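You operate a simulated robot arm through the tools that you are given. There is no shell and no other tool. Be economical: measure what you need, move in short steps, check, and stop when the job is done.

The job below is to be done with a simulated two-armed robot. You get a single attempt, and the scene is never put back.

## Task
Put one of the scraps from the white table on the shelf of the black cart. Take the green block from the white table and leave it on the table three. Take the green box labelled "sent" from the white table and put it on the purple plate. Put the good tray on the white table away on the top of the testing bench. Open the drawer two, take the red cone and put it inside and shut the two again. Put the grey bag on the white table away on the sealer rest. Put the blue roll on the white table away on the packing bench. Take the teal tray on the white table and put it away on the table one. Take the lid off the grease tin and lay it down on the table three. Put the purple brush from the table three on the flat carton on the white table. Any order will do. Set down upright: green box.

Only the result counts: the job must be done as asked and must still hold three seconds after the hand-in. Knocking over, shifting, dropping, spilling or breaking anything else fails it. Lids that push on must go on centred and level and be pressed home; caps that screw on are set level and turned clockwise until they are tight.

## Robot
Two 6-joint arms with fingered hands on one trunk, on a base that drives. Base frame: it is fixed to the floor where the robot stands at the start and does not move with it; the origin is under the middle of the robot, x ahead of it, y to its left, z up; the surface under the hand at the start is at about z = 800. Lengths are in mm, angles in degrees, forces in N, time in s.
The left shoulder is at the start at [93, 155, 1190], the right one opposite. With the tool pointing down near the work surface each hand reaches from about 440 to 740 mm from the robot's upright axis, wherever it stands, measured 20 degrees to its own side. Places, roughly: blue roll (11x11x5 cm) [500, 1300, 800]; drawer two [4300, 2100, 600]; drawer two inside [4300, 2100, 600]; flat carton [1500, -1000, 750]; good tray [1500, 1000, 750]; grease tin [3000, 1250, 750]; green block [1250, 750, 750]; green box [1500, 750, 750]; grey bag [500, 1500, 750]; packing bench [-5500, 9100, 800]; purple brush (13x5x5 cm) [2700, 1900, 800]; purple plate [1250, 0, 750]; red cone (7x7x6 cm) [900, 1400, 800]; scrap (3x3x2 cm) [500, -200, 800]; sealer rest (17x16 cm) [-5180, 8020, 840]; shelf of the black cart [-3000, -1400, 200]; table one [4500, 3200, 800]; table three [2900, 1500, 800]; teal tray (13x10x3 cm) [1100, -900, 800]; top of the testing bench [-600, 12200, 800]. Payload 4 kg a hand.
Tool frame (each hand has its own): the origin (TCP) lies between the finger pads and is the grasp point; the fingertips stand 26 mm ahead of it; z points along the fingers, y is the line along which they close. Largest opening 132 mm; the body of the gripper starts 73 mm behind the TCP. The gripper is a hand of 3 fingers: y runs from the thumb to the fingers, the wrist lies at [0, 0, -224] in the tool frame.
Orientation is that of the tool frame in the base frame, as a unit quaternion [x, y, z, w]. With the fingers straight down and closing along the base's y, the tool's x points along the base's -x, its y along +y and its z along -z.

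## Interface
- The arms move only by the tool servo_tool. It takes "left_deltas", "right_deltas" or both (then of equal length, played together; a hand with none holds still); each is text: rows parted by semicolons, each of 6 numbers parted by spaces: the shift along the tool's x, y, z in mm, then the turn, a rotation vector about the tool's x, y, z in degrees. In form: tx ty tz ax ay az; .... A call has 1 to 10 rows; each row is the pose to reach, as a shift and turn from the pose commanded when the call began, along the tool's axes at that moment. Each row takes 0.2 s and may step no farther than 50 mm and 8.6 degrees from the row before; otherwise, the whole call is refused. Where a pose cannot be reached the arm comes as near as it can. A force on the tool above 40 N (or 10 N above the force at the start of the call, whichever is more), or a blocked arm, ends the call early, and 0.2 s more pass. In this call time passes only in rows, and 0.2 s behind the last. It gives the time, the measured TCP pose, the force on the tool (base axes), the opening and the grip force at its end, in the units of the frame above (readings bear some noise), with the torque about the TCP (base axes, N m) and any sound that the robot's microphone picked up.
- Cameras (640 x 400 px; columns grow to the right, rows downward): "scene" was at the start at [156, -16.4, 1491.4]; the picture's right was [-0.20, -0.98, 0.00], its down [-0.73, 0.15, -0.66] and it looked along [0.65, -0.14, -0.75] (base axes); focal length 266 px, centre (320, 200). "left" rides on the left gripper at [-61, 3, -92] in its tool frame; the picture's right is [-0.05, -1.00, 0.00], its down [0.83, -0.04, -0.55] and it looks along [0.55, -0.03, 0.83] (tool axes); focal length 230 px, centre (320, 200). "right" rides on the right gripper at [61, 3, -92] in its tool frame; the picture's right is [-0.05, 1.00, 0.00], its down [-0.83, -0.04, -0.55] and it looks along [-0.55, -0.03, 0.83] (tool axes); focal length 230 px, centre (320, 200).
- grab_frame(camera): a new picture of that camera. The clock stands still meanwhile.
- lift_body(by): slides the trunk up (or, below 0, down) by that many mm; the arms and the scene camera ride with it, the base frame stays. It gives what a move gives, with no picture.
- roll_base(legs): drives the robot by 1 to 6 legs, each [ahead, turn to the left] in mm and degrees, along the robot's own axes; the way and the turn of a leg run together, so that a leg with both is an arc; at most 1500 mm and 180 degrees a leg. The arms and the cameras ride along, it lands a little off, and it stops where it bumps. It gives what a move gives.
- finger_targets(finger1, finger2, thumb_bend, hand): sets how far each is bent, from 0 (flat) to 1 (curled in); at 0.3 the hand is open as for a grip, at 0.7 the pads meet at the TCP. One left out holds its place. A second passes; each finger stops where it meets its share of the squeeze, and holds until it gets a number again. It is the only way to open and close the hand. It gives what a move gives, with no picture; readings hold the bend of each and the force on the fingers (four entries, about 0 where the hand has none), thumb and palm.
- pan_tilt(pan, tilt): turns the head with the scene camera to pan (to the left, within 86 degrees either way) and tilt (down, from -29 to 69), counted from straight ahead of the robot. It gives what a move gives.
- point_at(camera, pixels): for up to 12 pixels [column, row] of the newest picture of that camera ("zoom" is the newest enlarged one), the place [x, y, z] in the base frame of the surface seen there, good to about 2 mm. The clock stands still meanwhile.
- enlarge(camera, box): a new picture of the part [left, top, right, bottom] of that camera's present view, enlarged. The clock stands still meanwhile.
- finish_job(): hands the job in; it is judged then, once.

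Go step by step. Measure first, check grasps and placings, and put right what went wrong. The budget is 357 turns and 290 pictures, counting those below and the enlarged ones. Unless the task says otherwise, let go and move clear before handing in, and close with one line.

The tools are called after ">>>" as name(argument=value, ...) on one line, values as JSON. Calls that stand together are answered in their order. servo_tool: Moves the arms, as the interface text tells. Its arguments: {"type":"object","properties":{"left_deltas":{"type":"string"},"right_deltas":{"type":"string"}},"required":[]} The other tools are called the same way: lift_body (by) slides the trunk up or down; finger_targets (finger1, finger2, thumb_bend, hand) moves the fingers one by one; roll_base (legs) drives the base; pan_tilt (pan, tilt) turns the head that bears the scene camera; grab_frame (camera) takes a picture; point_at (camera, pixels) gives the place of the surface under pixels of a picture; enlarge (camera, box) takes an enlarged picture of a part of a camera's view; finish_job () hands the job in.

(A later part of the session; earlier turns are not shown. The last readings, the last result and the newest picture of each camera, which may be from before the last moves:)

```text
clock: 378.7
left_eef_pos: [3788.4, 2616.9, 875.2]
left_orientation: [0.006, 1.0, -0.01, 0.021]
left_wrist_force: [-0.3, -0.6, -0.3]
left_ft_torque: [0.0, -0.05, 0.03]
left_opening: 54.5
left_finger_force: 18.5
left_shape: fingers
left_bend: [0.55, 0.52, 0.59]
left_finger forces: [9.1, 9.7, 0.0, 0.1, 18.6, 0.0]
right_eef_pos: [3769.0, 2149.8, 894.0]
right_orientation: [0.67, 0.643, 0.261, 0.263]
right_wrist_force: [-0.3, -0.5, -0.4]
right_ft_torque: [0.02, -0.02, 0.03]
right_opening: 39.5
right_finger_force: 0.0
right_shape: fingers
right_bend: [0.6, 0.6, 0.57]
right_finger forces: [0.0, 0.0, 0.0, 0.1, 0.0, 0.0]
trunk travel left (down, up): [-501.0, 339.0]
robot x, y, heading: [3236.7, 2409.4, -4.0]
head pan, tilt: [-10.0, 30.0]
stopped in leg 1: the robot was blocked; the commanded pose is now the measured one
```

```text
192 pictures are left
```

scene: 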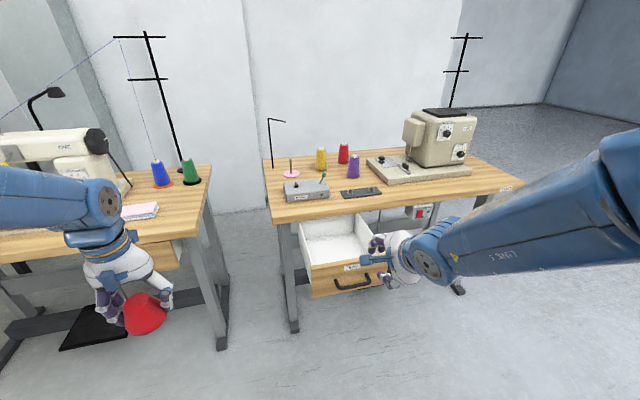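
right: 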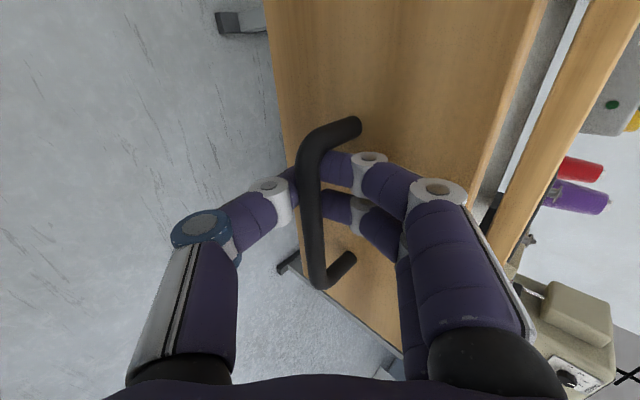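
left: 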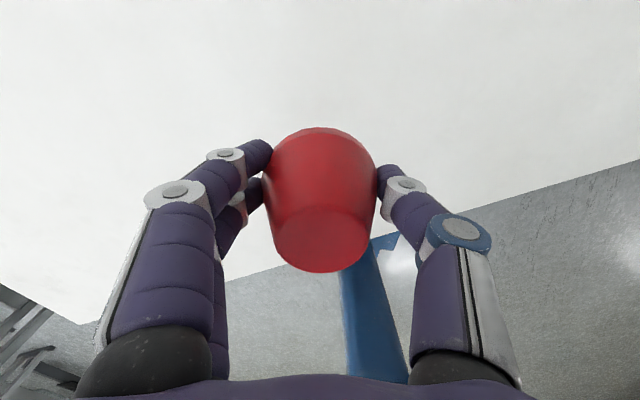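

The turn is stopped because the right arm sits at a joint limit. I'll return the right hand to pointing down first.

>>> servo_tool(right_deltas="0 0 0 2.95 2.95 -7.1; 0 0 0 5.9 5.9 -14.2; 0 0 0 8.8 8.8 -21.2; 0 0 0 11.7 11.7 -28.3; 0 0 0 14.7 14.7 -35.4; 0 0 0 17.6 17.6 -42.5; 0 0 0 20.5 20.5 -49.5; 0 0 0 23.5 23.5 -56.6; 0 0 0 26.4 26.4 -63.7; 0 0 0 29.3 29.3 -70.7")

>>> servo_tool(right_deltas="0 0 0 2.95 2.95 -7.1; 0 0 0 5.9 5.9 -14.2; 0 0 0 5.9 5.9 -14.2")

```text
clock: 380.9
left_eef_pos: [3791.3, 2619.8, 871.4]
left_orientation: [0.007, 1.0, -0.011, 0.02]
left_wrist_force: [-0.2, 1.1, -0.2]
left_ft_torque: [-0.01, -0.02, -0.03]
left_opening: 54.3
left_finger_force: 18.4
left_shape: fingers
left_bend: [0.55, 0.52, 0.59]
left_finger forces: [9.1, 9.8, 0.0, 0.1, 18.5, 0.0]
right_eef_pos: [3775.3, 2153.4, 925.6]
right_orientation: [0.138, 0.986, 0.054, 0.071]
right_wrist_force: [0.1, 0.8, 0.7]
right_ft_torque: [0.03, -0.01, -0.03]
right_opening: 39.8
right_finger_force: 0.0
right_shape: fingers
right_bend: [0.6, 0.6, 0.57]
right_finger forces: [0.0, 0.0, 0.0, 0.0, 0.1, 0.0]
right hand out of reach, approached as far as the arm can: row 1, 2, 3
trunk travel left (down, up): [-501.0, 339.0]
robot x, y, heading: [3238.6, 2409.1, -4.1]
head pan, tilt: [-10.0, 30.0]
```

```text
clock: 381.7
left_eef_pos: [3790.4, 2619.6, 872.0]
left_orientation: [0.006, 1.0, -0.011, 0.022]
left_wrist_force: [0.6, -0.4, -0.6]
left_ft_torque: [0.03, -0.03, -0.01]
left_opening: 54.2
left_finger_force: 18.9
left_shape: fingers
left_bend: [0.55, 0.52, 0.59]
left_finger forces: [8.9, 9.6, 0.0, 0.0, 18.5, 0.1]
right_eef_pos: [3775.3, 2152.6, 926.0]
right_orientation: [0.017, 1.0, 0.002, 0.02]
right_wrist_force: [0.7, 0.2, 0.1]
right_ft_torque: [-0.03, -0.03, 0.01]
right_opening: 39.7
right_finger_force: 0.0
right_shape: fingers
right_bend: [0.6, 0.6, 0.57]
right_finger forces: [0.0, 0.1, 0.1, 0.1, 0.0, 0.1]
trunk travel left (down, up): [-501.0, 339.0]
robot x, y, heading: [3240.1, 2407.2, -4.2]
head pan, tilt: [-10.0, 30.0]
```

>>> roll_base(legs=[[0, -31]])

>>> roll_base(legs=[[245, 0]])

>>> grab_frame(camera="left")

>>> grab_frame(camera="scene")

```text
clock: 383.7
left_eef_pos: [3817.2, 2296.0, 872.7]
left_orientation: [0.281, 0.959, -0.016, 0.016]
left_wrist_force: [-0.8, 0.1, 0.0]
left_ft_torque: [0.01, 0.02, 0.02]
left_opening: 54.2
left_finger_force: 18.3
left_shape: fingers
left_bend: [0.55, 0.52, 0.59]
left_finger forces: [8.3, 9.7, 0.0, 0.0, 18.4, 0.0]
right_eef_pos: [3556.0, 1907.8, 925.2]
right_orientation: [0.293, 0.956, -0.004, 0.021]
right_wrist_force: [0.2, 0.2, 0.4]
right_ft_torque: [-0.02, 0.03, 0.02]
right_opening: 39.9
right_finger_force: 0.1
right_shape: fingers
right_bend: [0.6, 0.6, 0.57]
right_finger forces: [0.0, 0.1, 0.0, 0.0, 0.0, 0.0]
trunk travel left (down, up): [-501.0, 339.0]
robot x, y, heading: [3238.6, 2416.6, -36.2]
head pan, tilt: [-10.0, 30.0]
```

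```text
clock: 385.5
left_eef_pos: [4006.6, 2158.7, 881.1]
left_orientation: [0.281, 0.959, -0.019, 0.024]
left_wrist_force: [0.1, -0.3, 0.2]
left_ft_torque: [0.04, 0.0, 0.03]
left_opening: 54.1
left_finger_force: 18.8
left_shape: fingers
left_bend: [0.55, 0.52, 0.59]
left_finger forces: [8.5, 9.8, 0.0, 0.0, 18.5, 0.0]
right_eef_pos: [3743.5, 1771.7, 934.8]
right_orientation: [0.294, 0.955, -0.006, 0.028]
right_wrist_force: [-0.3, 0.0, 1.1]
right_ft_torque: [-0.02, 0.0, 0.0]
right_opening: 39.9
right_finger_force: 0.0
right_shape: fingers
right_bend: [0.6, 0.6, 0.57]
right_finger forces: [0.0, 0.1, 0.0, 0.0, 0.0, 0.0]
trunk travel left (down, up): [-501.0, 339.0]
robot x, y, heading: [3440.9, 2270.2, -35.7]
head pan, tilt: [-10.0, 30.0]
```

```text
191 pictures are left
```

left: 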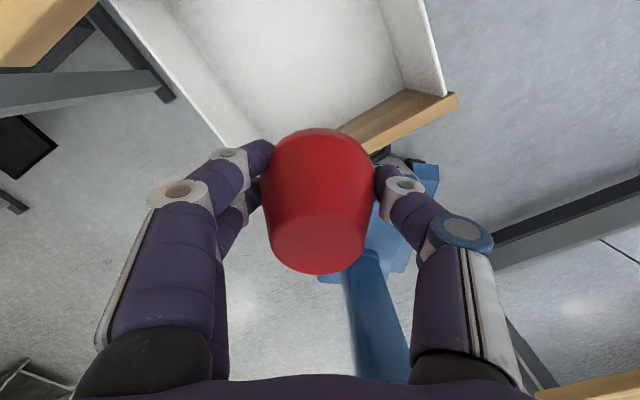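

```text
190 pictures are left
```

scene: 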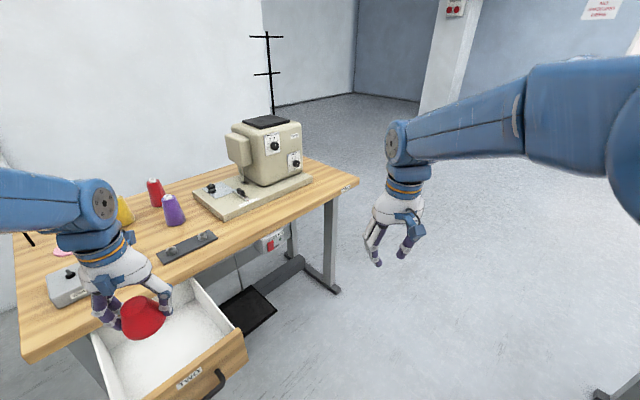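

The cone is nearly over the drawer. Measuring the drawer interior.

>>> point_at(camera="left", pixels=[[330, 70], [400, 110], [450, 98], [440, 70], [190, 60], [240, 120], [400, 60], [280, 110]])

>>> point_at(camera="scene", pixels=[[200, 345], [230, 335], [160, 375], [190, 300], [90, 335], [243, 330], [120, 350]])

```text
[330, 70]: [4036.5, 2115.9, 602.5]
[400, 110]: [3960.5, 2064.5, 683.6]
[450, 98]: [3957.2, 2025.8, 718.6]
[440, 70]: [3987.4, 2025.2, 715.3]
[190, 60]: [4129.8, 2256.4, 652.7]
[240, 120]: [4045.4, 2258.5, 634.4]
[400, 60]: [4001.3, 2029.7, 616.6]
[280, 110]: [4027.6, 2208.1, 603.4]
```

```text
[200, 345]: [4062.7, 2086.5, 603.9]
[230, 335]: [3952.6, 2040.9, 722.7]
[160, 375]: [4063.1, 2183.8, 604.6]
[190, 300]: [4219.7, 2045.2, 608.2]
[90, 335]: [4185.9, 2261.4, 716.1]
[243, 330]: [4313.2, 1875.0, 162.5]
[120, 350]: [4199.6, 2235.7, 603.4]
```

Interior x 3965–4182, y 2030–2258, bottom z 603. Moving over (4060,2130) and down.

>>> servo_tool(left_deltas="-30 4 0 -1 2 0; -60 7 0 -2 3.5 0; -60 7 35 -2 3.5 0; -60 7 70 -2 3.5 0; -60 7 90 -2 3.5 0; -60 7 90 -2 3.5 0")

>>> grab_frame(camera="left")

```text
clock: 386.9
left_eef_pos: [4052.3, 2132.7, 803.6]
left_orientation: [0.282, 0.959, 0.003, 0.008]
left_wrist_force: [0.3, 1.0, -0.6]
left_ft_torque: [0.01, -0.01, 0.03]
left_opening: 53.8
left_finger_force: 18.2
left_shape: fingers
left_bend: [0.56, 0.52, 0.59]
left_finger forces: [8.9, 9.9, 0.0, 0.0, 18.3, 0.1]
right_eef_pos: [3730.1, 1781.0, 942.9]
right_orientation: [0.293, 0.955, -0.009, 0.036]
right_wrist_force: [0.5, 0.5, 0.1]
right_ft_torque: [0.02, -0.01, 0.0]
right_opening: 39.9
right_finger_force: 0.0
right_shape: fingers
right_bend: [0.6, 0.6, 0.57]
right_finger forces: [0.0, 0.0, 0.0, 0.0, 0.0, 0.0]
trunk travel left (down, up): [-501.0, 339.0]
robot x, y, heading: [3438.6, 2270.6, -36.0]
head pan, tilt: [-10.0, 30.0]
```

```text
189 pictures are left
```

left: 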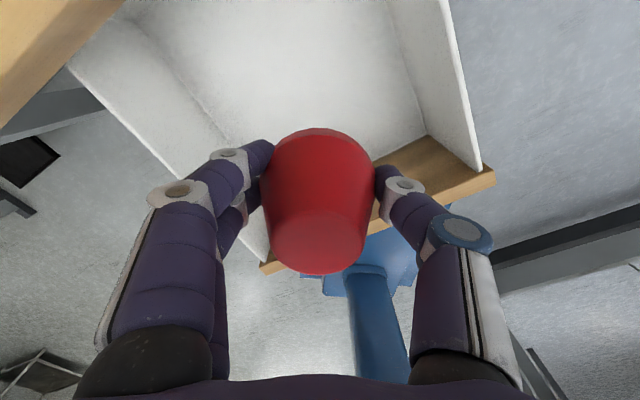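

>>> servo_tool(left_deltas="-15 3 0 0 0 0; -15 3 0 0 0 0")

>>> lift_body(by=-152)

>>> grab_frame(camera="left")

```text
clock: 387.5
left_eef_pos: [4066.6, 2129.1, 803.5]
left_orientation: [0.282, 0.959, 0.004, 0.008]
left_wrist_force: [-0.5, 0.0, -1.3]
left_ft_torque: [-0.03, -0.02, 0.0]
left_opening: 54.0
left_finger_force: 18.4
left_shape: fingers
left_bend: [0.56, 0.52, 0.59]
left_finger forces: [8.9, 9.8, 0.0, 0.0, 18.3, 0.0]
right_eef_pos: [3730.3, 1782.1, 945.1]
right_orientation: [0.293, 0.955, -0.009, 0.037]
right_wrist_force: [-0.3, -0.1, -1.2]
right_ft_torque: [0.01, 0.0, -0.02]
right_opening: 39.5
right_finger_force: 0.0
right_shape: fingers
right_bend: [0.6, 0.6, 0.57]
right_finger forces: [0.0, 0.1, 0.1, 0.0, 0.0, 0.1]
trunk travel left (down, up): [-501.0, 339.0]
robot x, y, heading: [3441.0, 2269.0, -36.0]
head pan, tilt: [-10.0, 30.0]
```

```text
clock: 389.3
left_eef_pos: [4065.6, 2129.2, 653.2]
left_orientation: [0.282, 0.959, 0.003, 0.009]
left_wrist_force: [0.1, -1.0, -0.1]
left_ft_torque: [-0.01, -0.01, 0.0]
left_opening: 54.0
left_finger_force: 18.4
left_shape: fingers
left_bend: [0.56, 0.52, 0.59]
left_finger forces: [8.8, 9.9, 0.0, 0.0, 18.4, 0.0]
right_eef_pos: [3730.4, 1780.5, 791.0]
right_orientation: [0.293, 0.955, -0.01, 0.035]
right_wrist_force: [-0.6, 0.9, -0.1]
right_ft_torque: [-0.01, -0.01, 0.01]
right_opening: 39.6
right_finger_force: 0.0
right_shape: fingers
right_bend: [0.6, 0.6, 0.57]
right_finger forces: [0.1, 0.1, 0.0, 0.1, 0.0, 0.0]
trunk travel left (down, up): [-349.0, 491.0]
robot x, y, heading: [3439.1, 2265.7, -36.0]
head pan, tilt: [-10.0, 30.0]
```

```text
188 pictures are left
```

left: 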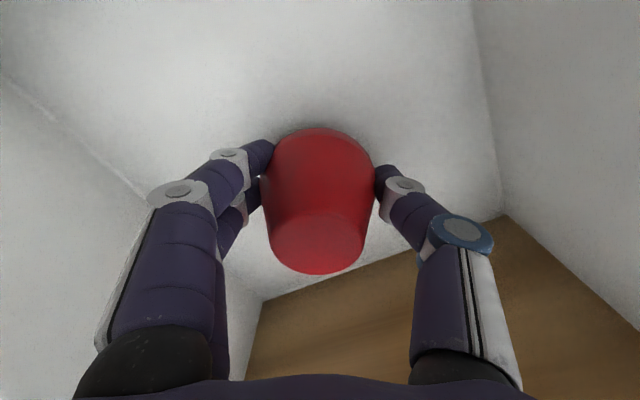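

>>> lift_body(by=-15)

>>> finger_targets(hand="left", finger1=0.42, finger2=0.42, thumb_bend=0.42)

>>> grab_frame(camera="left")

```text
clock: 389.9
left_eef_pos: [4066.0, 2129.2, 638.2]
left_orientation: [0.283, 0.959, 0.003, 0.009]
left_wrist_force: [0.4, -0.6, -0.5]
left_ft_torque: [-0.04, 0.01, -0.03]
left_opening: 53.8
left_finger_force: 18.7
left_shape: fingers
left_bend: [0.56, 0.52, 0.59]
left_finger forces: [8.8, 9.9, 0.0, 0.1, 18.5, 0.0]
right_eef_pos: [3729.7, 1781.9, 777.1]
right_orientation: [0.293, 0.955, -0.009, 0.037]
right_wrist_force: [-0.3, 0.3, -0.7]
right_ft_torque: [0.03, -0.01, -0.01]
right_opening: 39.4
right_finger_force: 0.0
right_shape: fingers
right_bend: [0.6, 0.6, 0.57]
right_finger forces: [0.0, 0.1, 0.1, 0.0, 0.1, 0.0]
trunk travel left (down, up): [-334.0, 506.0]
robot x, y, heading: [3442.7, 2269.1, -36.1]
head pan, tilt: [-10.0, 30.0]
```

```text
clock: 390.9
left_eef_pos: [4066.8, 2128.3, 637.7]
left_orientation: [0.282, 0.959, 0.003, 0.008]
left_wrist_force: [-0.7, 0.0, -1.0]
left_ft_torque: [-0.03, -0.01, 0.0]
left_opening: 93.9
left_finger_force: 0.1
left_shape: fingers
left_bend: [0.42, 0.42, 0.42]
left_finger forces: [0.0, 0.1, 0.0, 0.1, 0.0, 0.1]
right_eef_pos: [3729.1, 1782.6, 776.5]
right_orientation: [0.294, 0.955, -0.008, 0.036]
right_wrist_force: [0.6, -0.4, -0.2]
right_ft_torque: [0.01, 0.0, -0.02]
right_opening: 39.8
right_finger_force: 0.0
right_shape: fingers
right_bend: [0.6, 0.6, 0.57]
right_finger forces: [0.0, 0.1, 0.0, 0.0, 0.1, 0.1]
trunk travel left (down, up): [-334.0, 506.0]
robot x, y, heading: [3439.6, 2266.9, -35.9]
head pan, tilt: [-10.0, 30.0]
```

```text
187 pictures are left
```

left: 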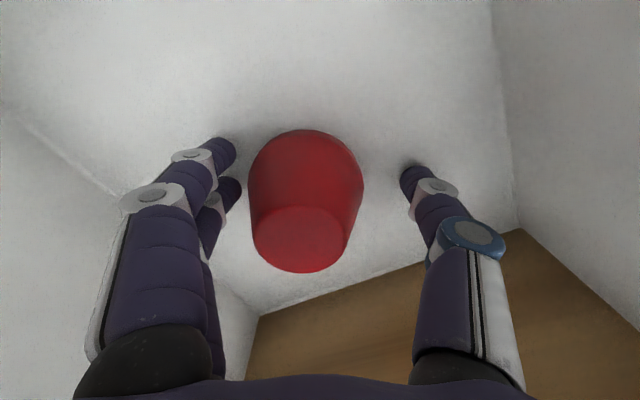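

The cone stands in the drawer. Raising out and backing off to close the drawer with the right hand.

>>> lift_body(by=200)

>>> roll_base(legs=[[-260, 0]])

>>> roll_base(legs=[[0, 35.5]])

>>> grab_frame(camera="scene")

```text
clock: 393.1
left_eef_pos: [4067.2, 2128.5, 837.0]
left_orientation: [0.282, 0.959, 0.003, 0.008]
left_wrist_force: [-0.2, 0.6, -0.6]
left_ft_torque: [0.01, 0.0, 0.04]
left_opening: 94.4
left_finger_force: 0.1
left_shape: fingers
left_bend: [0.42, 0.42, 0.42]
left_finger forces: [0.0, 0.1, 0.0, 0.0, 0.0, 0.0]
right_eef_pos: [3731.1, 1780.9, 976.3]
right_orientation: [0.293, 0.955, -0.009, 0.037]
right_wrist_force: [0.3, 0.0, -0.6]
right_ft_torque: [-0.01, 0.0, 0.03]
right_opening: 39.7
right_finger_force: 0.0
right_shape: fingers
right_bend: [0.6, 0.6, 0.57]
right_finger forces: [0.0, 0.0, 0.0, 0.0, 0.0, 0.0]
trunk travel left (down, up): [-534.0, 306.0]
robot x, y, heading: [3440.2, 2268.8, -36.1]
head pan, tilt: [-10.0, 30.0]
```

```text
clock: 394.9
left_eef_pos: [3861.1, 2278.1, 837.2]
left_orientation: [0.283, 0.959, 0.003, 0.009]
left_wrist_force: [0.2, -0.2, 0.5]
left_ft_torque: [-0.02, -0.03, 0.03]
left_opening: 94.1
left_finger_force: 0.1
left_shape: fingers
left_bend: [0.42, 0.42, 0.42]
left_finger forces: [0.1, 0.0, 0.1, 0.0, 0.1, 0.0]
right_eef_pos: [3523.9, 1930.1, 976.7]
right_orientation: [0.293, 0.955, -0.01, 0.038]
right_wrist_force: [0.3, -0.3, 1.2]
right_ft_torque: [0.01, -0.03, -0.01]
right_opening: 39.4
right_finger_force: 0.1
right_shape: fingers
right_bend: [0.6, 0.6, 0.57]
right_finger forces: [0.0, 0.0, 0.0, 0.1, 0.1, 0.1]
trunk travel left (down, up): [-534.0, 306.0]
robot x, y, heading: [3230.5, 2420.7, -36.1]
head pan, tilt: [-10.0, 30.0]
```

```text
clock: 397.1
left_eef_pos: [3813.6, 2663.0, 847.6]
left_orientation: [-0.02, 1.0, 0.005, 0.017]
left_wrist_force: [0.7, -0.1, -0.7]
left_ft_torque: [0.02, 0.03, 0.01]
left_opening: 94.3
left_finger_force: 0.0
left_shape: fingers
left_bend: [0.42, 0.42, 0.42]
left_finger forces: [0.1, 0.0, 0.1, 0.0, 0.1, 0.0]
right_eef_pos: [3736.8, 2184.8, 985.1]
right_orientation: [-0.008, 0.999, 0.002, 0.047]
right_wrist_force: [0.5, 0.9, -0.2]
right_ft_torque: [0.02, -0.01, 0.01]
right_opening: 39.9
right_finger_force: 0.1
right_shape: fingers
right_bend: [0.6, 0.6, 0.57]
right_finger forces: [0.0, 0.0, 0.0, 0.0, 0.0, 0.0]
trunk travel left (down, up): [-534.0, 306.0]
robot x, y, heading: [3234.6, 2414.0, -0.9]
head pan, tilt: [-10.0, 30.0]
```

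```text
186 pictures are left
```

scene: 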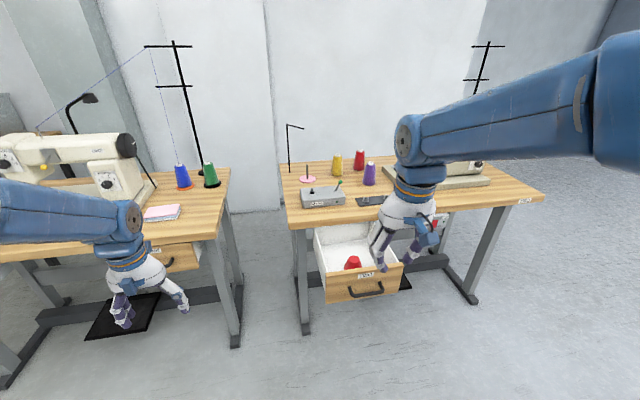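

Cone visible in the drawer at (353,262). Making a right fist pitched 40° forward, and lowering the trunk to push the panel above the bar.

>>> finger_targets(hand="right", finger1=0.72, finger2=0.72, thumb_bend=0.72)

>>> servo_tool(right_deltas="-8 -6 0 0 -8 0; -16 -12 0 0 -16 0; -24 -18 0 0 -24 0; -32 -24 0 0 -32 0; -40 -30 0 0 -40 0; -40 -30 0 0 -40 0")

>>> lift_body(by=-260)

>>> grab_frame(camera="right")

```text
clock: 398.1
left_eef_pos: [3799.5, 2663.3, 857.7]
left_orientation: [-0.02, 1.0, 0.005, 0.024]
left_wrist_force: [-0.3, -0.3, 0.1]
left_ft_torque: [-0.01, -0.01, 0.02]
left_opening: 94.7
left_finger_force: 0.1
left_shape: fingers
left_bend: [0.42, 0.42, 0.42]
left_finger forces: [0.1, 0.0, 0.0, 0.0, 0.0, 0.0]
right_eef_pos: [3719.0, 2185.7, 980.7]
right_orientation: [-0.008, 0.999, 0.002, 0.04]
right_wrist_force: [0.2, -0.2, 0.3]
right_ft_torque: [-0.02, 0.01, -0.02]
right_opening: 1.2
right_finger_force: 0.1
right_shape: fingers
right_bend: [0.72, 0.72, 0.72]
right_finger forces: [0.0, 0.0, 0.1, 0.0, 0.0, 0.0]
trunk travel left (down, up): [-534.0, 306.0]
robot x, y, heading: [3231.9, 2415.6, -1.1]
head pan, tilt: [-10.0, 30.0]
```

```text
clock: 399.5
left_eef_pos: [3800.3, 2663.3, 857.7]
left_orientation: [-0.019, 1.0, 0.006, 0.024]
left_wrist_force: [0.2, 0.2, -0.6]
left_ft_torque: [-0.03, 0.01, -0.02]
left_opening: 94.3
left_finger_force: 0.2
left_shape: fingers
left_bend: [0.42, 0.42, 0.42]
left_finger forces: [0.0, 0.0, 0.0, 0.1, 0.0, 0.0]
right_eef_pos: [3807.8, 2161.9, 957.4]
right_orientation: [-0.007, 0.924, 0.005, 0.381]
right_wrist_force: [-0.3, -0.1, -0.5]
right_ft_torque: [0.04, -0.01, 0.02]
right_opening: 1.2
right_finger_force: 0.1
right_shape: fingers
right_bend: [0.72, 0.72, 0.72]
right_finger forces: [0.1, 0.0, 0.0, 0.0, 0.1, 0.0]
right hand out of reach, approached as far as the arm can: row 1, 2, 3, 4, 5, 6
trunk travel left (down, up): [-534.0, 306.0]
robot x, y, heading: [3237.7, 2414.1, -1.0]
head pan, tilt: [-10.0, 30.0]
```

```text
clock: 402.2
left_eef_pos: [3797.9, 2663.4, 597.5]
left_orientation: [-0.019, 0.999, 0.005, 0.026]
left_wrist_force: [-0.8, 0.1, -0.2]
left_ft_torque: [0.02, -0.01, -0.02]
left_opening: 94.6
left_finger_force: 0.1
left_shape: fingers
left_bend: [0.42, 0.42, 0.42]
left_finger forces: [0.0, 0.0, 0.0, 0.0, 0.1, 0.0]
right_eef_pos: [3808.6, 2159.8, 701.1]
right_orientation: [-0.007, 0.922, 0.005, 0.387]
right_wrist_force: [0.0, -0.5, -0.9]
right_ft_torque: [-0.01, -0.03, -0.01]
right_opening: 1.4
right_finger_force: 0.1
right_shape: fingers
right_bend: [0.72, 0.72, 0.72]
right_finger forces: [0.0, 0.0, 0.0, 0.1, 0.0, 0.0]
trunk travel left (down, up): [-274.0, 566.0]
robot x, y, heading: [3234.7, 2411.5, -1.3]
head pan, tilt: [-10.0, 30.0]
```

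```text
185 pictures are left
```

right: 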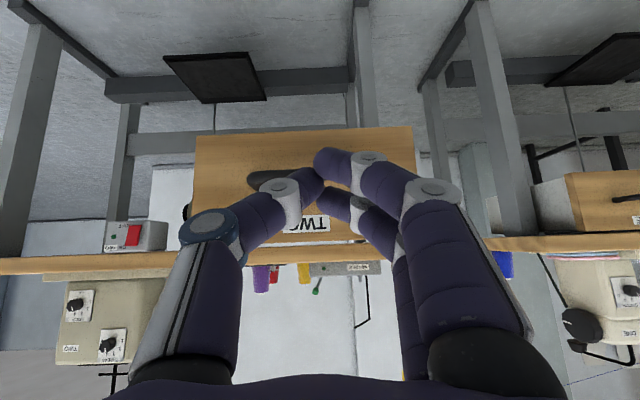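

Raising 10 mm to stay clear of the bar, then driving forward 335 mm to push the drawer in.

>>> lift_body(by=10)

>>> roll_base(legs=[[335, 0]])

>>> grab_frame(camera="right")

>>> grab_frame(camera="scene")

```text
clock: 402.8
left_eef_pos: [3798.2, 2663.1, 608.5]
left_orientation: [-0.02, 0.999, 0.005, 0.026]
left_wrist_force: [-0.2, 0.7, -0.1]
left_ft_torque: [0.03, -0.01, 0.0]
left_opening: 94.7
left_finger_force: 0.0
left_shape: fingers
left_bend: [0.42, 0.42, 0.42]
left_finger forces: [0.0, 0.0, 0.1, 0.0, 0.1, 0.1]
right_eef_pos: [3808.0, 2160.4, 712.5]
right_orientation: [-0.008, 0.923, 0.006, 0.386]
right_wrist_force: [-0.4, -0.4, -0.5]
right_ft_torque: [0.02, -0.03, 0.02]
right_opening: 1.2
right_finger_force: 0.0
right_shape: fingers
right_bend: [0.72, 0.72, 0.72]
right_finger forces: [0.0, 0.0, 0.1, 0.1, 0.1, 0.1]
trunk travel left (down, up): [-284.0, 556.0]
robot x, y, heading: [3233.9, 2414.8, -1.1]
head pan, tilt: [-10.0, 30.0]
```

```text
clock: 405.0
left_eef_pos: [4104.2, 2653.1, 606.4]
left_orientation: [-0.013, 1.0, -0.001, 0.011]
left_wrist_force: [-10.0, 6.0, -83.3]
left_ft_torque: [-1.26, 5.09, 0.5]
left_opening: 94.8
left_finger_force: 0.0
left_shape: fingers
left_bend: [0.42, 0.42, 0.42]
left_finger forces: [0.1, 0.0, 0.0, 0.1, 0.0, 0.0]
right_eef_pos: [4117.2, 2154.5, 681.1]
right_orientation: [-0.004, 0.937, 0.001, 0.348]
right_wrist_force: [-0.1, 5.6, 36.2]
right_ft_torque: [0.02, 0.12, -0.02]
right_opening: 1.4
right_finger_force: 30.1
right_shape: fingers
right_bend: [0.81, 0.74, 0.71]
right_finger forces: [45.3, 13.6, 0.0, 0.0, 0.0, 0.0]
trunk travel left (down, up): [-284.0, 556.0]
robot x, y, heading: [3568.9, 2406.8, -1.5]
head pan, tilt: [-10.0, 30.0]
stopped in leg 1: the force on the tool passed its limit at 52 N (the readings are from after the stop); the commanded pose is now the measured one
```

```text
184 pictures are left
```

right: 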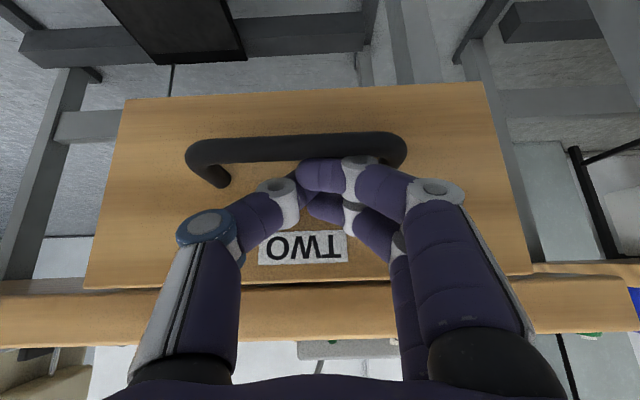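

```text
183 pictures are left
```

scene: 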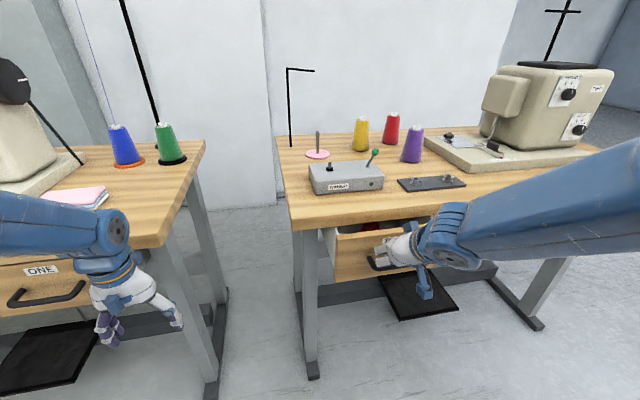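

Warning: the left hand reports −83 N; it's pressing on table one. Backing off 120 mm at once.

>>> roll_base(legs=[[-120, 0]])

>>> grab_frame(camera="scene")

>>> grab_frame(camera="left")

```text
clock: 406.2
left_eef_pos: [4020.2, 2649.4, 616.0]
left_orientation: [-0.01, 1.0, 0.003, 0.03]
left_wrist_force: [-0.9, -0.6, 0.0]
left_ft_torque: [0.0, -0.12, -0.03]
left_opening: 94.6
left_finger_force: 0.1
left_shape: fingers
left_bend: [0.42, 0.42, 0.42]
left_finger forces: [0.0, 0.0, 0.0, 0.0, 0.0, 0.0]
right_eef_pos: [4028.4, 2149.3, 688.3]
right_orientation: [0.001, 0.931, 0.0, 0.365]
right_wrist_force: [-1.4, 0.1, 0.8]
right_ft_torque: [-0.01, -0.09, 0.0]
right_opening: 0.8
right_finger_force: 0.0
right_shape: fingers
right_bend: [0.72, 0.72, 0.71]
right_finger forces: [0.1, 0.1, 0.0, 0.0, 0.0, 0.0]
trunk travel left (down, up): [-284.0, 556.0]
robot x, y, heading: [3469.0, 2411.4, -2.0]
head pan, tilt: [-10.0, 30.0]
stopped in leg 1: the robot was blocked; the commanded pose is now the measured one
```

```text
182 pictures are left
```

scene: 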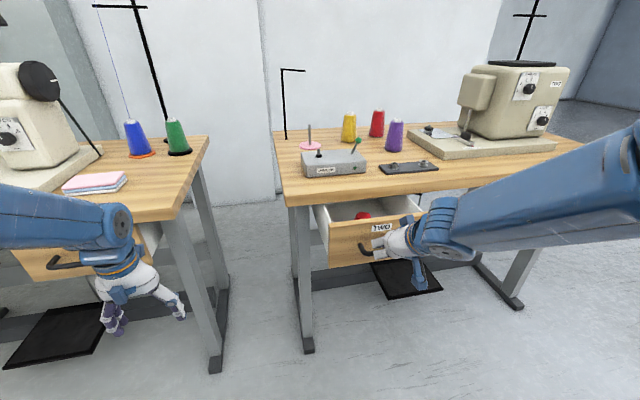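

```text
181 pictures are left
```

left: 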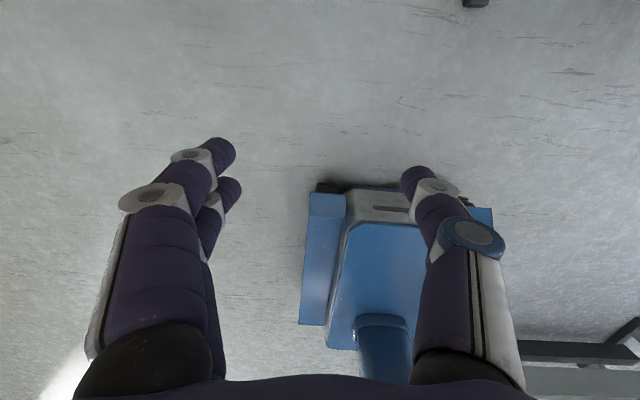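

The tables look undisturbed; the left camera bracket had reached table one's edge. Retracting the left hand up and back before pushing again.

>>> servo_tool(left_deltas="30 0 -20 0 0 0; 60 0 -60 0 0 0; 85 0 -100 0 0 0; 85 0 -140 0 0 0; 85 0 -180 0 0 0; 85 0 -220 0 0 0")

>>> point_at(camera="scene", pixels=[[345, 245], [335, 225], [326, 215], [375, 200], [150, 215], [60, 255], [280, 195]])

```text
clock: 407.6
left_eef_pos: [3974.0, 2647.5, 832.7]
left_orientation: [-0.01, 0.999, 0.004, 0.03]
left_wrist_force: [0.2, 0.3, 0.7]
left_ft_torque: [-0.01, 0.0, -0.06]
left_opening: 94.9
left_finger_force: 0.0
left_shape: fingers
left_bend: [0.42, 0.42, 0.42]
left_finger forces: [0.0, 0.0, 0.0, 0.0, 0.0, 0.0]
left hand out of reach, approached as far as the arm can: row 3, 4, 5, 6
right_eef_pos: [4016.2, 2151.4, 684.8]
right_orientation: [0.001, 0.934, 0.001, 0.356]
right_wrist_force: [-0.9, 0.5, -0.2]
right_ft_torque: [0.02, -0.01, 0.0]
right_opening: 0.9
right_finger_force: 0.0
right_shape: fingers
right_bend: [0.72, 0.72, 0.72]
right_finger forces: [0.0, 0.0, 0.0, 0.0, 0.1, 0.1]
trunk travel left (down, up): [-284.0, 556.0]
robot x, y, heading: [3468.9, 2407.3, -1.9]
head pan, tilt: [-10.0, 30.0]
```

```text
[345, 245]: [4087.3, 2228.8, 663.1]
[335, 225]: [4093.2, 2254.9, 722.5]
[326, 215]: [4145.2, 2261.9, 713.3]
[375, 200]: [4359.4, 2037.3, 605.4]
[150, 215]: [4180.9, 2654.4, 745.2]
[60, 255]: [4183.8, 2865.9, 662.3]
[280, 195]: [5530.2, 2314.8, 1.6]
```

Drawer panel is at x≈4090 (95 mm still open) and table one's edge is at 4181, unmoved. Raising the trunk 25 mm and pushing 125 mm.

>>> lift_body(by=25)

>>> roll_base(legs=[[125, 0]])

>>> grab_frame(camera="right")

```text
clock: 408.4
left_eef_pos: [3974.9, 2647.7, 858.2]
left_orientation: [-0.009, 1.0, 0.003, 0.028]
left_wrist_force: [-0.4, -0.1, -0.3]
left_ft_torque: [-0.01, 0.01, -0.05]
left_opening: 94.4
left_finger_force: 0.1
left_shape: fingers
left_bend: [0.42, 0.42, 0.42]
left_finger forces: [0.1, 0.0, 0.0, 0.0, 0.0, 0.0]
right_eef_pos: [4016.1, 2151.7, 707.5]
right_orientation: [0.001, 0.935, 0.0, 0.356]
right_wrist_force: [1.0, -0.2, -0.6]
right_ft_torque: [0.0, 0.01, -0.01]
right_opening: 0.8
right_finger_force: 0.0
right_shape: fingers
right_bend: [0.72, 0.72, 0.72]
right_finger forces: [0.1, 0.1, 0.0, 0.1, 0.1, 0.1]
trunk travel left (down, up): [-309.0, 531.0]
robot x, y, heading: [3471.6, 2405.0, -1.7]
head pan, tilt: [-10.0, 30.0]
```

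```text
clock: 409.6
left_eef_pos: [4100.4, 2643.0, 855.5]
left_orientation: [-0.01, 1.0, 0.004, 0.029]
left_wrist_force: [0.6, 0.5, 0.2]
left_ft_torque: [0.0, -0.02, 0.0]
left_opening: 94.6
left_finger_force: 0.1
left_shape: fingers
left_bend: [0.42, 0.42, 0.42]
left_finger forces: [0.1, 0.0, 0.1, 0.1, 0.1, 0.1]
right_eef_pos: [4140.8, 2146.1, 708.8]
right_orientation: [0.001, 0.935, 0.0, 0.355]
right_wrist_force: [0.0, -0.3, -0.3]
right_ft_torque: [0.0, -0.02, 0.02]
right_opening: 0.6
right_finger_force: 0.1
right_shape: fingers
right_bend: [0.72, 0.72, 0.72]
right_finger forces: [0.1, 0.0, 0.1, 0.0, 0.0, 0.0]
trunk travel left (down, up): [-309.0, 531.0]
robot x, y, heading: [3594.0, 2404.7, -2.0]
head pan, tilt: [-10.0, 30.0]
```

```text
180 pictures are left
```

right: 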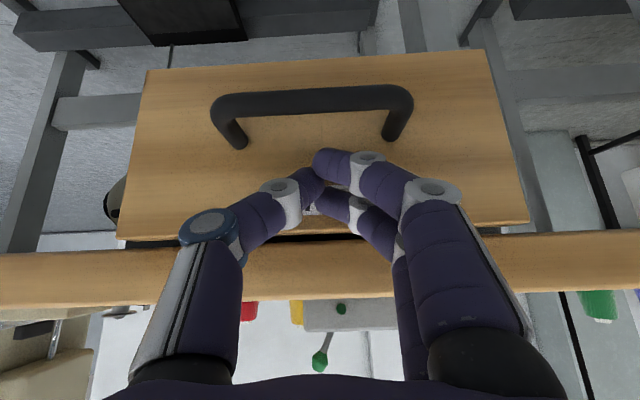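

Now a fine forward push with the arm, up to 40 mm.

>>> servo_tool(right_deltas="-7 0 7 0 0 0; -14 0 13 0 0 0; -19 0 17 0 0 0; -23 0 20 0 0 0; -26 0 23 0 0 0; -30 0 27 0 0 0")

>>> grab_frame(camera="right")

```text
clock: 410.9
left_eef_pos: [4078.7, 2644.4, 825.6]
left_orientation: [-0.008, 1.0, 0.006, -0.014]
left_wrist_force: [-0.3, -0.1, -0.3]
left_ft_torque: [0.0, 0.05, 0.01]
left_opening: 94.8
left_finger_force: 0.0
left_shape: fingers
left_bend: [0.42, 0.42, 0.42]
left_finger forces: [0.1, 0.0, 0.0, 0.0, 0.0, 0.1]
right_eef_pos: [4148.9, 2148.7, 719.2]
right_orientation: [0.001, 0.934, 0.0, 0.358]
right_wrist_force: [-0.4, 1.0, -0.4]
right_ft_torque: [0.03, -0.02, 0.01]
right_opening: 0.7
right_finger_force: 0.0
right_shape: fingers
right_bend: [0.72, 0.72, 0.72]
right_finger forces: [0.0, 0.0, 0.0, 0.1, 0.0, 0.0]
right hand out of reach, approached as far as the arm can: row 1
trunk travel left (down, up): [-309.0, 531.0]
robot x, y, heading: [3598.7, 2403.6, -2.0]
head pan, tilt: [-10.0, 30.0]
stopped in row 6 (right hand): the force on the tool passed its limit at 44 N (the readings are from after the stop); the commanded pose is now the measured one
```

```text
179 pictures are left
```

right: 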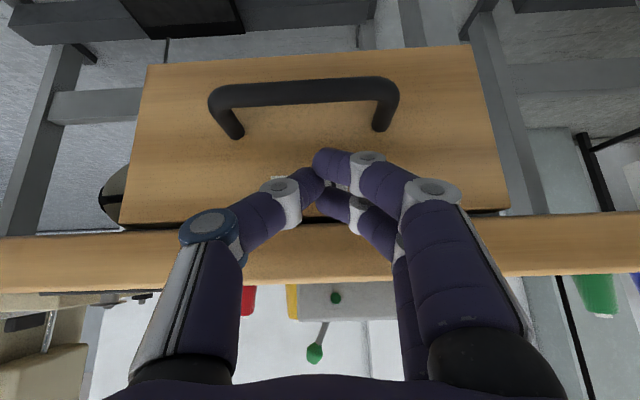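

It met 44 N; checking where the panel is now.

>>> point_at(camera="right", pixels=[[160, 130], [170, 200], [470, 130], [470, 200], [240, 95], [150, 240], [500, 240], [300, 255]])

>>> grab_frame(camera="scene")

```text
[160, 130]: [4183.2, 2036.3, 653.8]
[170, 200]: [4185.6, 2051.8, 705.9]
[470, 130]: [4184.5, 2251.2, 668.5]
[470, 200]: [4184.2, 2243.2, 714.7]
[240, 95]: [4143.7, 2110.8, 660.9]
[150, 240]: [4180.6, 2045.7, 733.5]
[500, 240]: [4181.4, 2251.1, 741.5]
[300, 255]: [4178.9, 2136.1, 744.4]
```

```text
178 pictures are left
```

scene: 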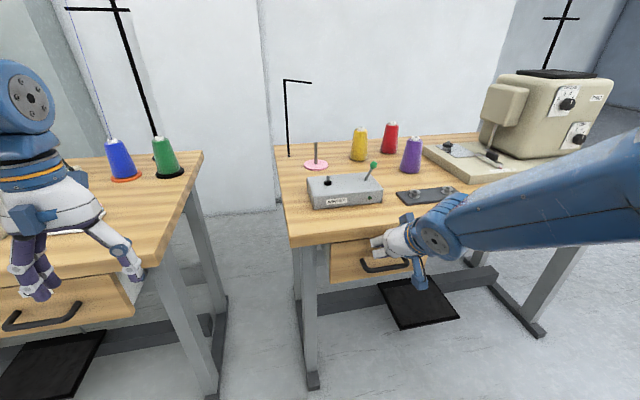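

Drawer two is shut (panel x 4184, as originally). Checking that drawer one wasn't disturbed, as something white shows at (138,285).

>>> point_at(camera="scene", pixels=[[60, 300], [15, 330], [115, 300], [138, 285], [110, 270], [50, 322], [80, 322]])

>>> enlarge(camera="scene", box=[0, 180, 220, 360])

```text
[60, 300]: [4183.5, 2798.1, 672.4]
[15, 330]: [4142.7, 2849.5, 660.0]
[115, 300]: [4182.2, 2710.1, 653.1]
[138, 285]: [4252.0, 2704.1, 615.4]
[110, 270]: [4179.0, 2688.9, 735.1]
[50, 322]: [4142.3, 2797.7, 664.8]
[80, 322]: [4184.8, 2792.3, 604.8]
```

```text
2.22 times, centred on (110, 270) of scene
```

zoom: 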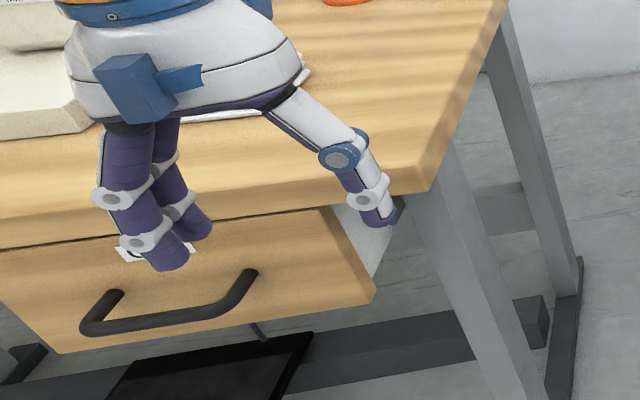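

Drawer one is still shut too. Backing off, raising the trunk, and levelling the right hand.

>>> roll_base(legs=[[-300, 0]])

>>> lift_body(by=400)

>>> servo_tool(right_deltas="0 0 0 0 8 0; 0 0 0 0 16 0; 0 0 0 0 24 0; 0 0 0 0 32 0; 0 0 0 0 41 0; 0 0 0 0 41 0", left_deltas="0 0 0 0 0 0; -20 0 0 0 0 0; -40 0 0 0 0 0; -60 0 0 0 0 0; -60 0 0 0 0 0; -60 0 0 0 0 0")

>>> pan_tilt(pan=-80, tilt=45)

>>> grab_frame(camera="scene")

```text
clock: 413.0
left_eef_pos: [3782.4, 2655.4, 843.8]
left_orientation: [-0.012, 1.0, 0.004, -0.002]
left_wrist_force: [0.0, -0.8, 0.1]
left_ft_torque: [-0.01, 0.0, 0.0]
left_opening: 94.9
left_finger_force: 0.0
left_shape: fingers
left_bend: [0.42, 0.42, 0.42]
left_finger forces: [0.0, 0.0, 0.1, 0.0, 0.0, 0.0]
right_eef_pos: [3850.2, 2163.9, 721.1]
right_orientation: [-0.001, 0.933, 0.001, 0.36]
right_wrist_force: [0.2, 0.3, 0.1]
right_ft_torque: [0.04, -0.01, -0.02]
right_opening: 0.9
right_finger_force: 0.1
right_shape: fingers
right_bend: [0.72, 0.72, 0.72]
right_finger forces: [0.1, 0.0, 0.1, 0.0, 0.0, 0.1]
trunk travel left (down, up): [-309.0, 531.0]
robot x, y, heading: [3294.8, 2411.0, -1.4]
head pan, tilt: [-10.0, 30.0]
```

```text
clock: 416.8
left_eef_pos: [3773.2, 2655.5, 1219.4]
left_orientation: [-0.011, 0.999, 0.006, -0.034]
left_wrist_force: [-0.1, 0.2, 0.4]
left_ft_torque: [-0.01, 0.02, 0.03]
left_opening: 94.8
left_finger_force: 0.2
left_shape: fingers
left_bend: [0.42, 0.42, 0.42]
left_finger forces: [0.0, 0.0, 0.0, 0.1, 0.0, 0.1]
right_eef_pos: [3836.2, 2164.9, 1098.1]
right_orientation: [-0.002, 0.943, 0.002, 0.333]
right_wrist_force: [-0.4, -0.2, -0.5]
right_ft_torque: [-0.04, -0.02, 0.01]
right_opening: 0.8
right_finger_force: 0.2
right_shape: fingers
right_bend: [0.72, 0.72, 0.72]
right_finger forces: [0.0, 0.0, 0.0, 0.0, 0.0, 0.0]
trunk travel left (down, up): [-709.0, 131.0]
robot x, y, heading: [3293.8, 2413.4, -1.5]
head pan, tilt: [-10.0, 30.0]
```

```text
refused: row 5 steps farther than a row can; nothing moved
```

```text
clock: 418.2
left_eef_pos: [3773.8, 2655.5, 1219.8]
left_orientation: [-0.012, 0.999, 0.006, -0.034]
left_wrist_force: [-1.4, -0.2, -0.4]
left_ft_torque: [0.02, 0.03, -0.01]
left_opening: 94.6
left_finger_force: 0.0
left_shape: fingers
left_bend: [0.42, 0.42, 0.42]
left_finger forces: [0.1, 0.0, 0.0, 0.1, 0.1, 0.1]
right_eef_pos: [3835.5, 2166.4, 1097.6]
right_orientation: [0.0, 0.943, 0.002, 0.332]
right_wrist_force: [-0.3, -0.5, 0.2]
right_ft_torque: [-0.04, 0.01, 0.01]
right_opening: 0.8
right_finger_force: 0.1
right_shape: fingers
right_bend: [0.72, 0.72, 0.72]
right_finger forces: [0.1, 0.0, 0.0, 0.0, 0.1, 0.0]
trunk travel left (down, up): [-709.0, 131.0]
robot x, y, heading: [3296.1, 2410.8, -1.4]
head pan, tilt: [-80.0, 45.0]
```

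```text
176 pictures are left
```

scene: 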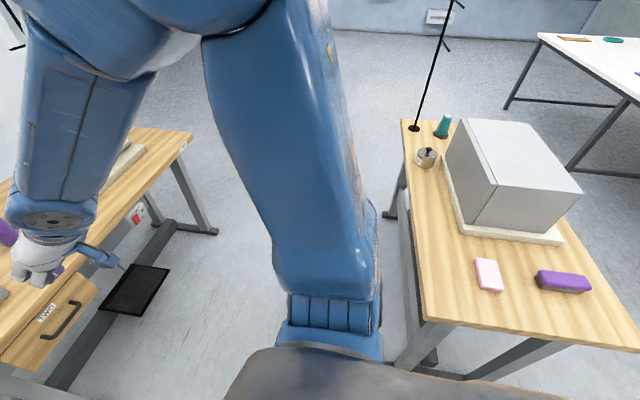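

The grease tin stands at (427,157), behind the case on table three. Measuring and enlarging.

>>> enlarge(camera="scene", box=[390, 90, 550, 190])

>>> point_at(camera="scene", pixels=[[427, 150], [427, 160], [418, 158], [436, 158], [563, 280], [540, 285], [590, 282], [490, 275], [410, 122], [425, 318], [560, 340], [442, 200]])

```text
4.00 times, centred on (470, 140) of scene
```

zoom: 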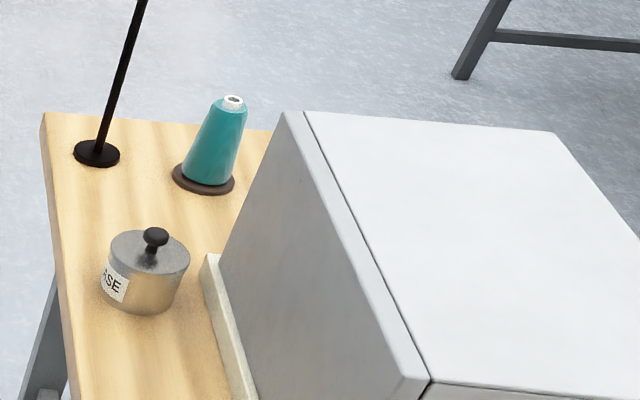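

```text
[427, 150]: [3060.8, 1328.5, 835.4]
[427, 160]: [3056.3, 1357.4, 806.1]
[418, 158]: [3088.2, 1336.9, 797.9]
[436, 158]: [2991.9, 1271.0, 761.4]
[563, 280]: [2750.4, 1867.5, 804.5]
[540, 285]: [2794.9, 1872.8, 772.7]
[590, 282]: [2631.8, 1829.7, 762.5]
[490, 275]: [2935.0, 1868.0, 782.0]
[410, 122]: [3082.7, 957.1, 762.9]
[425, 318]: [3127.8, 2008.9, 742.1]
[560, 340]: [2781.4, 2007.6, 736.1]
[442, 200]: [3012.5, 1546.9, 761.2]
```

Tin found at about (3055,1335) with a knobbed lid (top z≈835); table surface z 761. I'll level the right hand first.

>>> servo_tool(right_deltas="0 0 0 0 7.8 0; 0 0 0 0 15.6 0; 0 0 0 0 23.4 0; 0 0 0 0 31.2 0; 0 0 0 0 39 0; 0 0 0 0 39 0", left_deltas="-20 0 20 0 -2 0; -40 0 40 0 -4 0; -60 0 60 0 -4 0; -80 0 80 0 -4 0; -80 0 80 0 -4 0; -80 0 80 0 -4 0")

>>> roll_base(legs=[[0, -16]])

>>> roll_base(legs=[[355, 0]])

>>> roll_base(legs=[[0, -52]])

```text
clock: 419.6
left_eef_pos: [3849.1, 2657.2, 1171.0]
left_orientation: [-0.011, 0.999, 0.005, 0.042]
left_wrist_force: [0.2, 0.4, 0.0]
left_ft_torque: [0.01, 0.01, -0.02]
left_opening: 94.6
left_finger_force: 0.1
left_shape: fingers
left_bend: [0.42, 0.42, 0.42]
left_finger forces: [0.1, 0.0, 0.0, 0.0, 0.0, 0.0]
right_eef_pos: [3838.3, 2163.4, 1129.8]
right_orientation: [-0.002, 0.999, 0.0, 0.036]
right_wrist_force: [0.2, -0.1, -0.6]
right_ft_torque: [-0.01, 0.03, 0.01]
right_opening: 0.6
right_finger_force: 0.2
right_shape: fingers
right_bend: [0.72, 0.72, 0.72]
right_finger forces: [0.0, 0.0, 0.1, 0.0, 0.1, 0.0]
right hand out of reach, approached as far as the arm can: row 1
trunk travel left (down, up): [-709.0, 131.0]
robot x, y, heading: [3295.3, 2415.7, -1.6]
head pan, tilt: [-80.0, 45.0]
```

```text
clock: 421.0
left_eef_pos: [3895.2, 2498.2, 1171.4]
left_orientation: [0.126, 0.991, -0.002, 0.042]
left_wrist_force: [0.6, -0.7, 0.2]
left_ft_torque: [-0.02, 0.0, 0.0]
left_opening: 94.8
left_finger_force: 0.0
left_shape: fingers
left_bend: [0.42, 0.42, 0.42]
left_finger forces: [0.1, 0.0, 0.0, 0.1, 0.0, 0.0]
right_eef_pos: [3750.9, 2024.9, 1129.6]
right_orientation: [0.135, 0.99, -0.006, 0.036]
right_wrist_force: [0.5, 0.0, 0.3]
right_ft_torque: [0.0, 0.02, -0.04]
right_opening: 0.8
right_finger_force: 0.0
right_shape: fingers
right_bend: [0.72, 0.72, 0.72]
right_finger forces: [0.1, 0.0, 0.0, 0.1, 0.0, 0.0]
trunk travel left (down, up): [-709.0, 131.0]
robot x, y, heading: [3296.7, 2414.2, -17.0]
head pan, tilt: [-80.0, 45.0]
```

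```text
clock: 423.2
left_eef_pos: [4206.4, 2400.6, 1182.6]
left_orientation: [0.125, 0.991, -0.003, 0.052]
left_wrist_force: [-0.4, -0.2, 0.0]
left_ft_torque: [-0.01, 0.02, -0.01]
left_opening: 95.1
left_finger_force: 0.1
left_shape: fingers
left_bend: [0.42, 0.42, 0.42]
left_finger forces: [0.1, 0.0, 0.1, 0.0, 0.0, 0.0]
right_eef_pos: [4063.2, 1929.7, 1142.3]
right_orientation: [0.135, 0.99, -0.008, 0.047]
right_wrist_force: [-0.7, 0.2, -0.4]
right_ft_torque: [-0.02, 0.02, 0.01]
right_opening: 0.7
right_finger_force: 0.0
right_shape: fingers
right_bend: [0.72, 0.72, 0.72]
right_finger forces: [0.0, 0.0, 0.0, 0.0, 0.0, 0.0]
trunk travel left (down, up): [-709.0, 131.0]
robot x, y, heading: [3629.8, 2309.7, -16.9]
head pan, tilt: [-80.0, 45.0]
```

```text
clock: 426.1
left_eef_pos: [4052.9, 1927.8, 1188.8]
left_orientation: [0.543, 0.838, -0.029, 0.051]
left_wrist_force: [0.4, -0.3, -0.9]
left_ft_torque: [-0.01, -0.03, 0.01]
left_opening: 94.9
left_finger_force: 0.0
left_shape: fingers
left_bend: [0.42, 0.42, 0.42]
left_finger forces: [0.0, 0.0, 0.1, 0.0, 0.0, 0.1]
right_eef_pos: [3595.5, 1744.4, 1149.2]
right_orientation: [0.55, 0.833, -0.029, 0.046]
right_wrist_force: [0.1, -0.1, -0.4]
right_ft_torque: [-0.01, -0.03, 0.0]
right_opening: 0.7
right_finger_force: 0.0
right_shape: fingers
right_bend: [0.72, 0.72, 0.72]
right_finger forces: [0.1, 0.0, 0.0, 0.0, 0.0, 0.0]
trunk travel left (down, up): [-709.0, 131.0]
robot x, y, heading: [3632.8, 2309.2, -68.6]
head pan, tilt: [-80.0, 45.0]
```

>>> roll_base(legs=[[455, 0]])

>>> roll_base(legs=[[0, -66]])

>>> pan_tilt(pan=0, tilt=45)

>>> grab_frame(camera="scene")

```text
clock: 428.8
left_eef_pos: [4212.1, 1532.2, 1166.2]
left_orientation: [0.542, 0.84, -0.013, 0.027]
left_wrist_force: [-0.4, 0.3, 0.6]
left_ft_torque: [-0.01, -0.02, 0.02]
left_opening: 94.9
left_finger_force: 0.1
left_shape: fingers
left_bend: [0.42, 0.42, 0.42]
left_finger forces: [0.1, 0.0, 0.0, 0.0, 0.0, 0.0]
right_eef_pos: [3754.9, 1346.7, 1149.5]
right_orientation: [0.547, 0.835, -0.029, 0.045]
right_wrist_force: [-0.2, 0.4, 0.1]
right_ft_torque: [-0.01, 0.04, 0.01]
right_opening: 0.6
right_finger_force: 0.1
right_shape: fingers
right_bend: [0.72, 0.72, 0.72]
right_finger forces: [0.0, 0.0, 0.0, 0.0, 0.0, 0.0]
trunk travel left (down, up): [-709.0, 131.0]
robot x, y, heading: [3799.8, 1893.3, -68.2]
head pan, tilt: [-80.0, 45.0]
```

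```text
clock: 432.3
left_eef_pos: [3644.1, 1377.6, 1156.9]
left_orientation: [0.912, 0.41, -0.007, 0.01]
left_wrist_force: [-0.4, 1.0, 0.6]
left_ft_torque: [-0.03, 0.03, 0.0]
left_opening: 94.3
left_finger_force: 0.2
left_shape: fingers
left_bend: [0.42, 0.42, 0.42]
left_finger forces: [0.0, 0.1, 0.0, 0.1, 0.0, 0.0]
right_eef_pos: [3289.5, 1719.1, 1140.6]
right_orientation: [0.915, 0.402, -0.031, 0.013]
right_wrist_force: [-0.6, -0.3, -0.8]
right_ft_torque: [0.0, 0.02, 0.02]
right_opening: 0.8
right_finger_force: 0.0
right_shape: fingers
right_bend: [0.72, 0.72, 0.72]
right_finger forces: [0.1, 0.0, 0.0, 0.0, 0.0, 0.0]
trunk travel left (down, up): [-709.0, 131.0]
robot x, y, heading: [3805.1, 1891.0, -134.7]
head pan, tilt: [-80.0, 45.0]
```

```text
clock: 433.9
left_eef_pos: [3658.1, 1393.9, 1136.7]
left_orientation: [0.912, 0.41, 0.022, -0.002]
left_wrist_force: [-0.4, 0.1, 0.6]
left_ft_torque: [0.01, 0.02, -0.01]
left_opening: 95.1
left_finger_force: 0.1
left_shape: fingers
left_bend: [0.42, 0.42, 0.42]
left_finger forces: [0.0, 0.0, 0.0, 0.0, 0.2, 0.1]
right_eef_pos: [3305.7, 1735.7, 1118.8]
right_orientation: [0.916, 0.402, -0.003, 0.002]
right_wrist_force: [-0.3, 0.0, -0.5]
right_ft_torque: [0.03, 0.03, 0.01]
right_opening: 0.9
right_finger_force: 0.1
right_shape: fingers
right_bend: [0.72, 0.72, 0.72]
right_finger forces: [0.0, 0.1, 0.0, 0.0, 0.1, 0.0]
trunk travel left (down, up): [-709.0, 131.0]
robot x, y, heading: [3804.9, 1886.8, -134.4]
head pan, tilt: [0.0, 45.0]
```

```text
174 pictures are left
```

scene: 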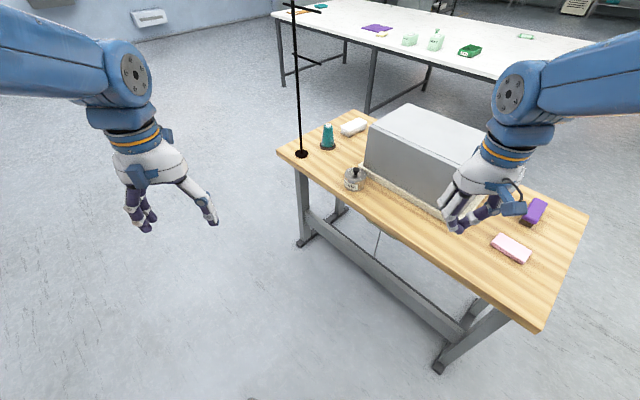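

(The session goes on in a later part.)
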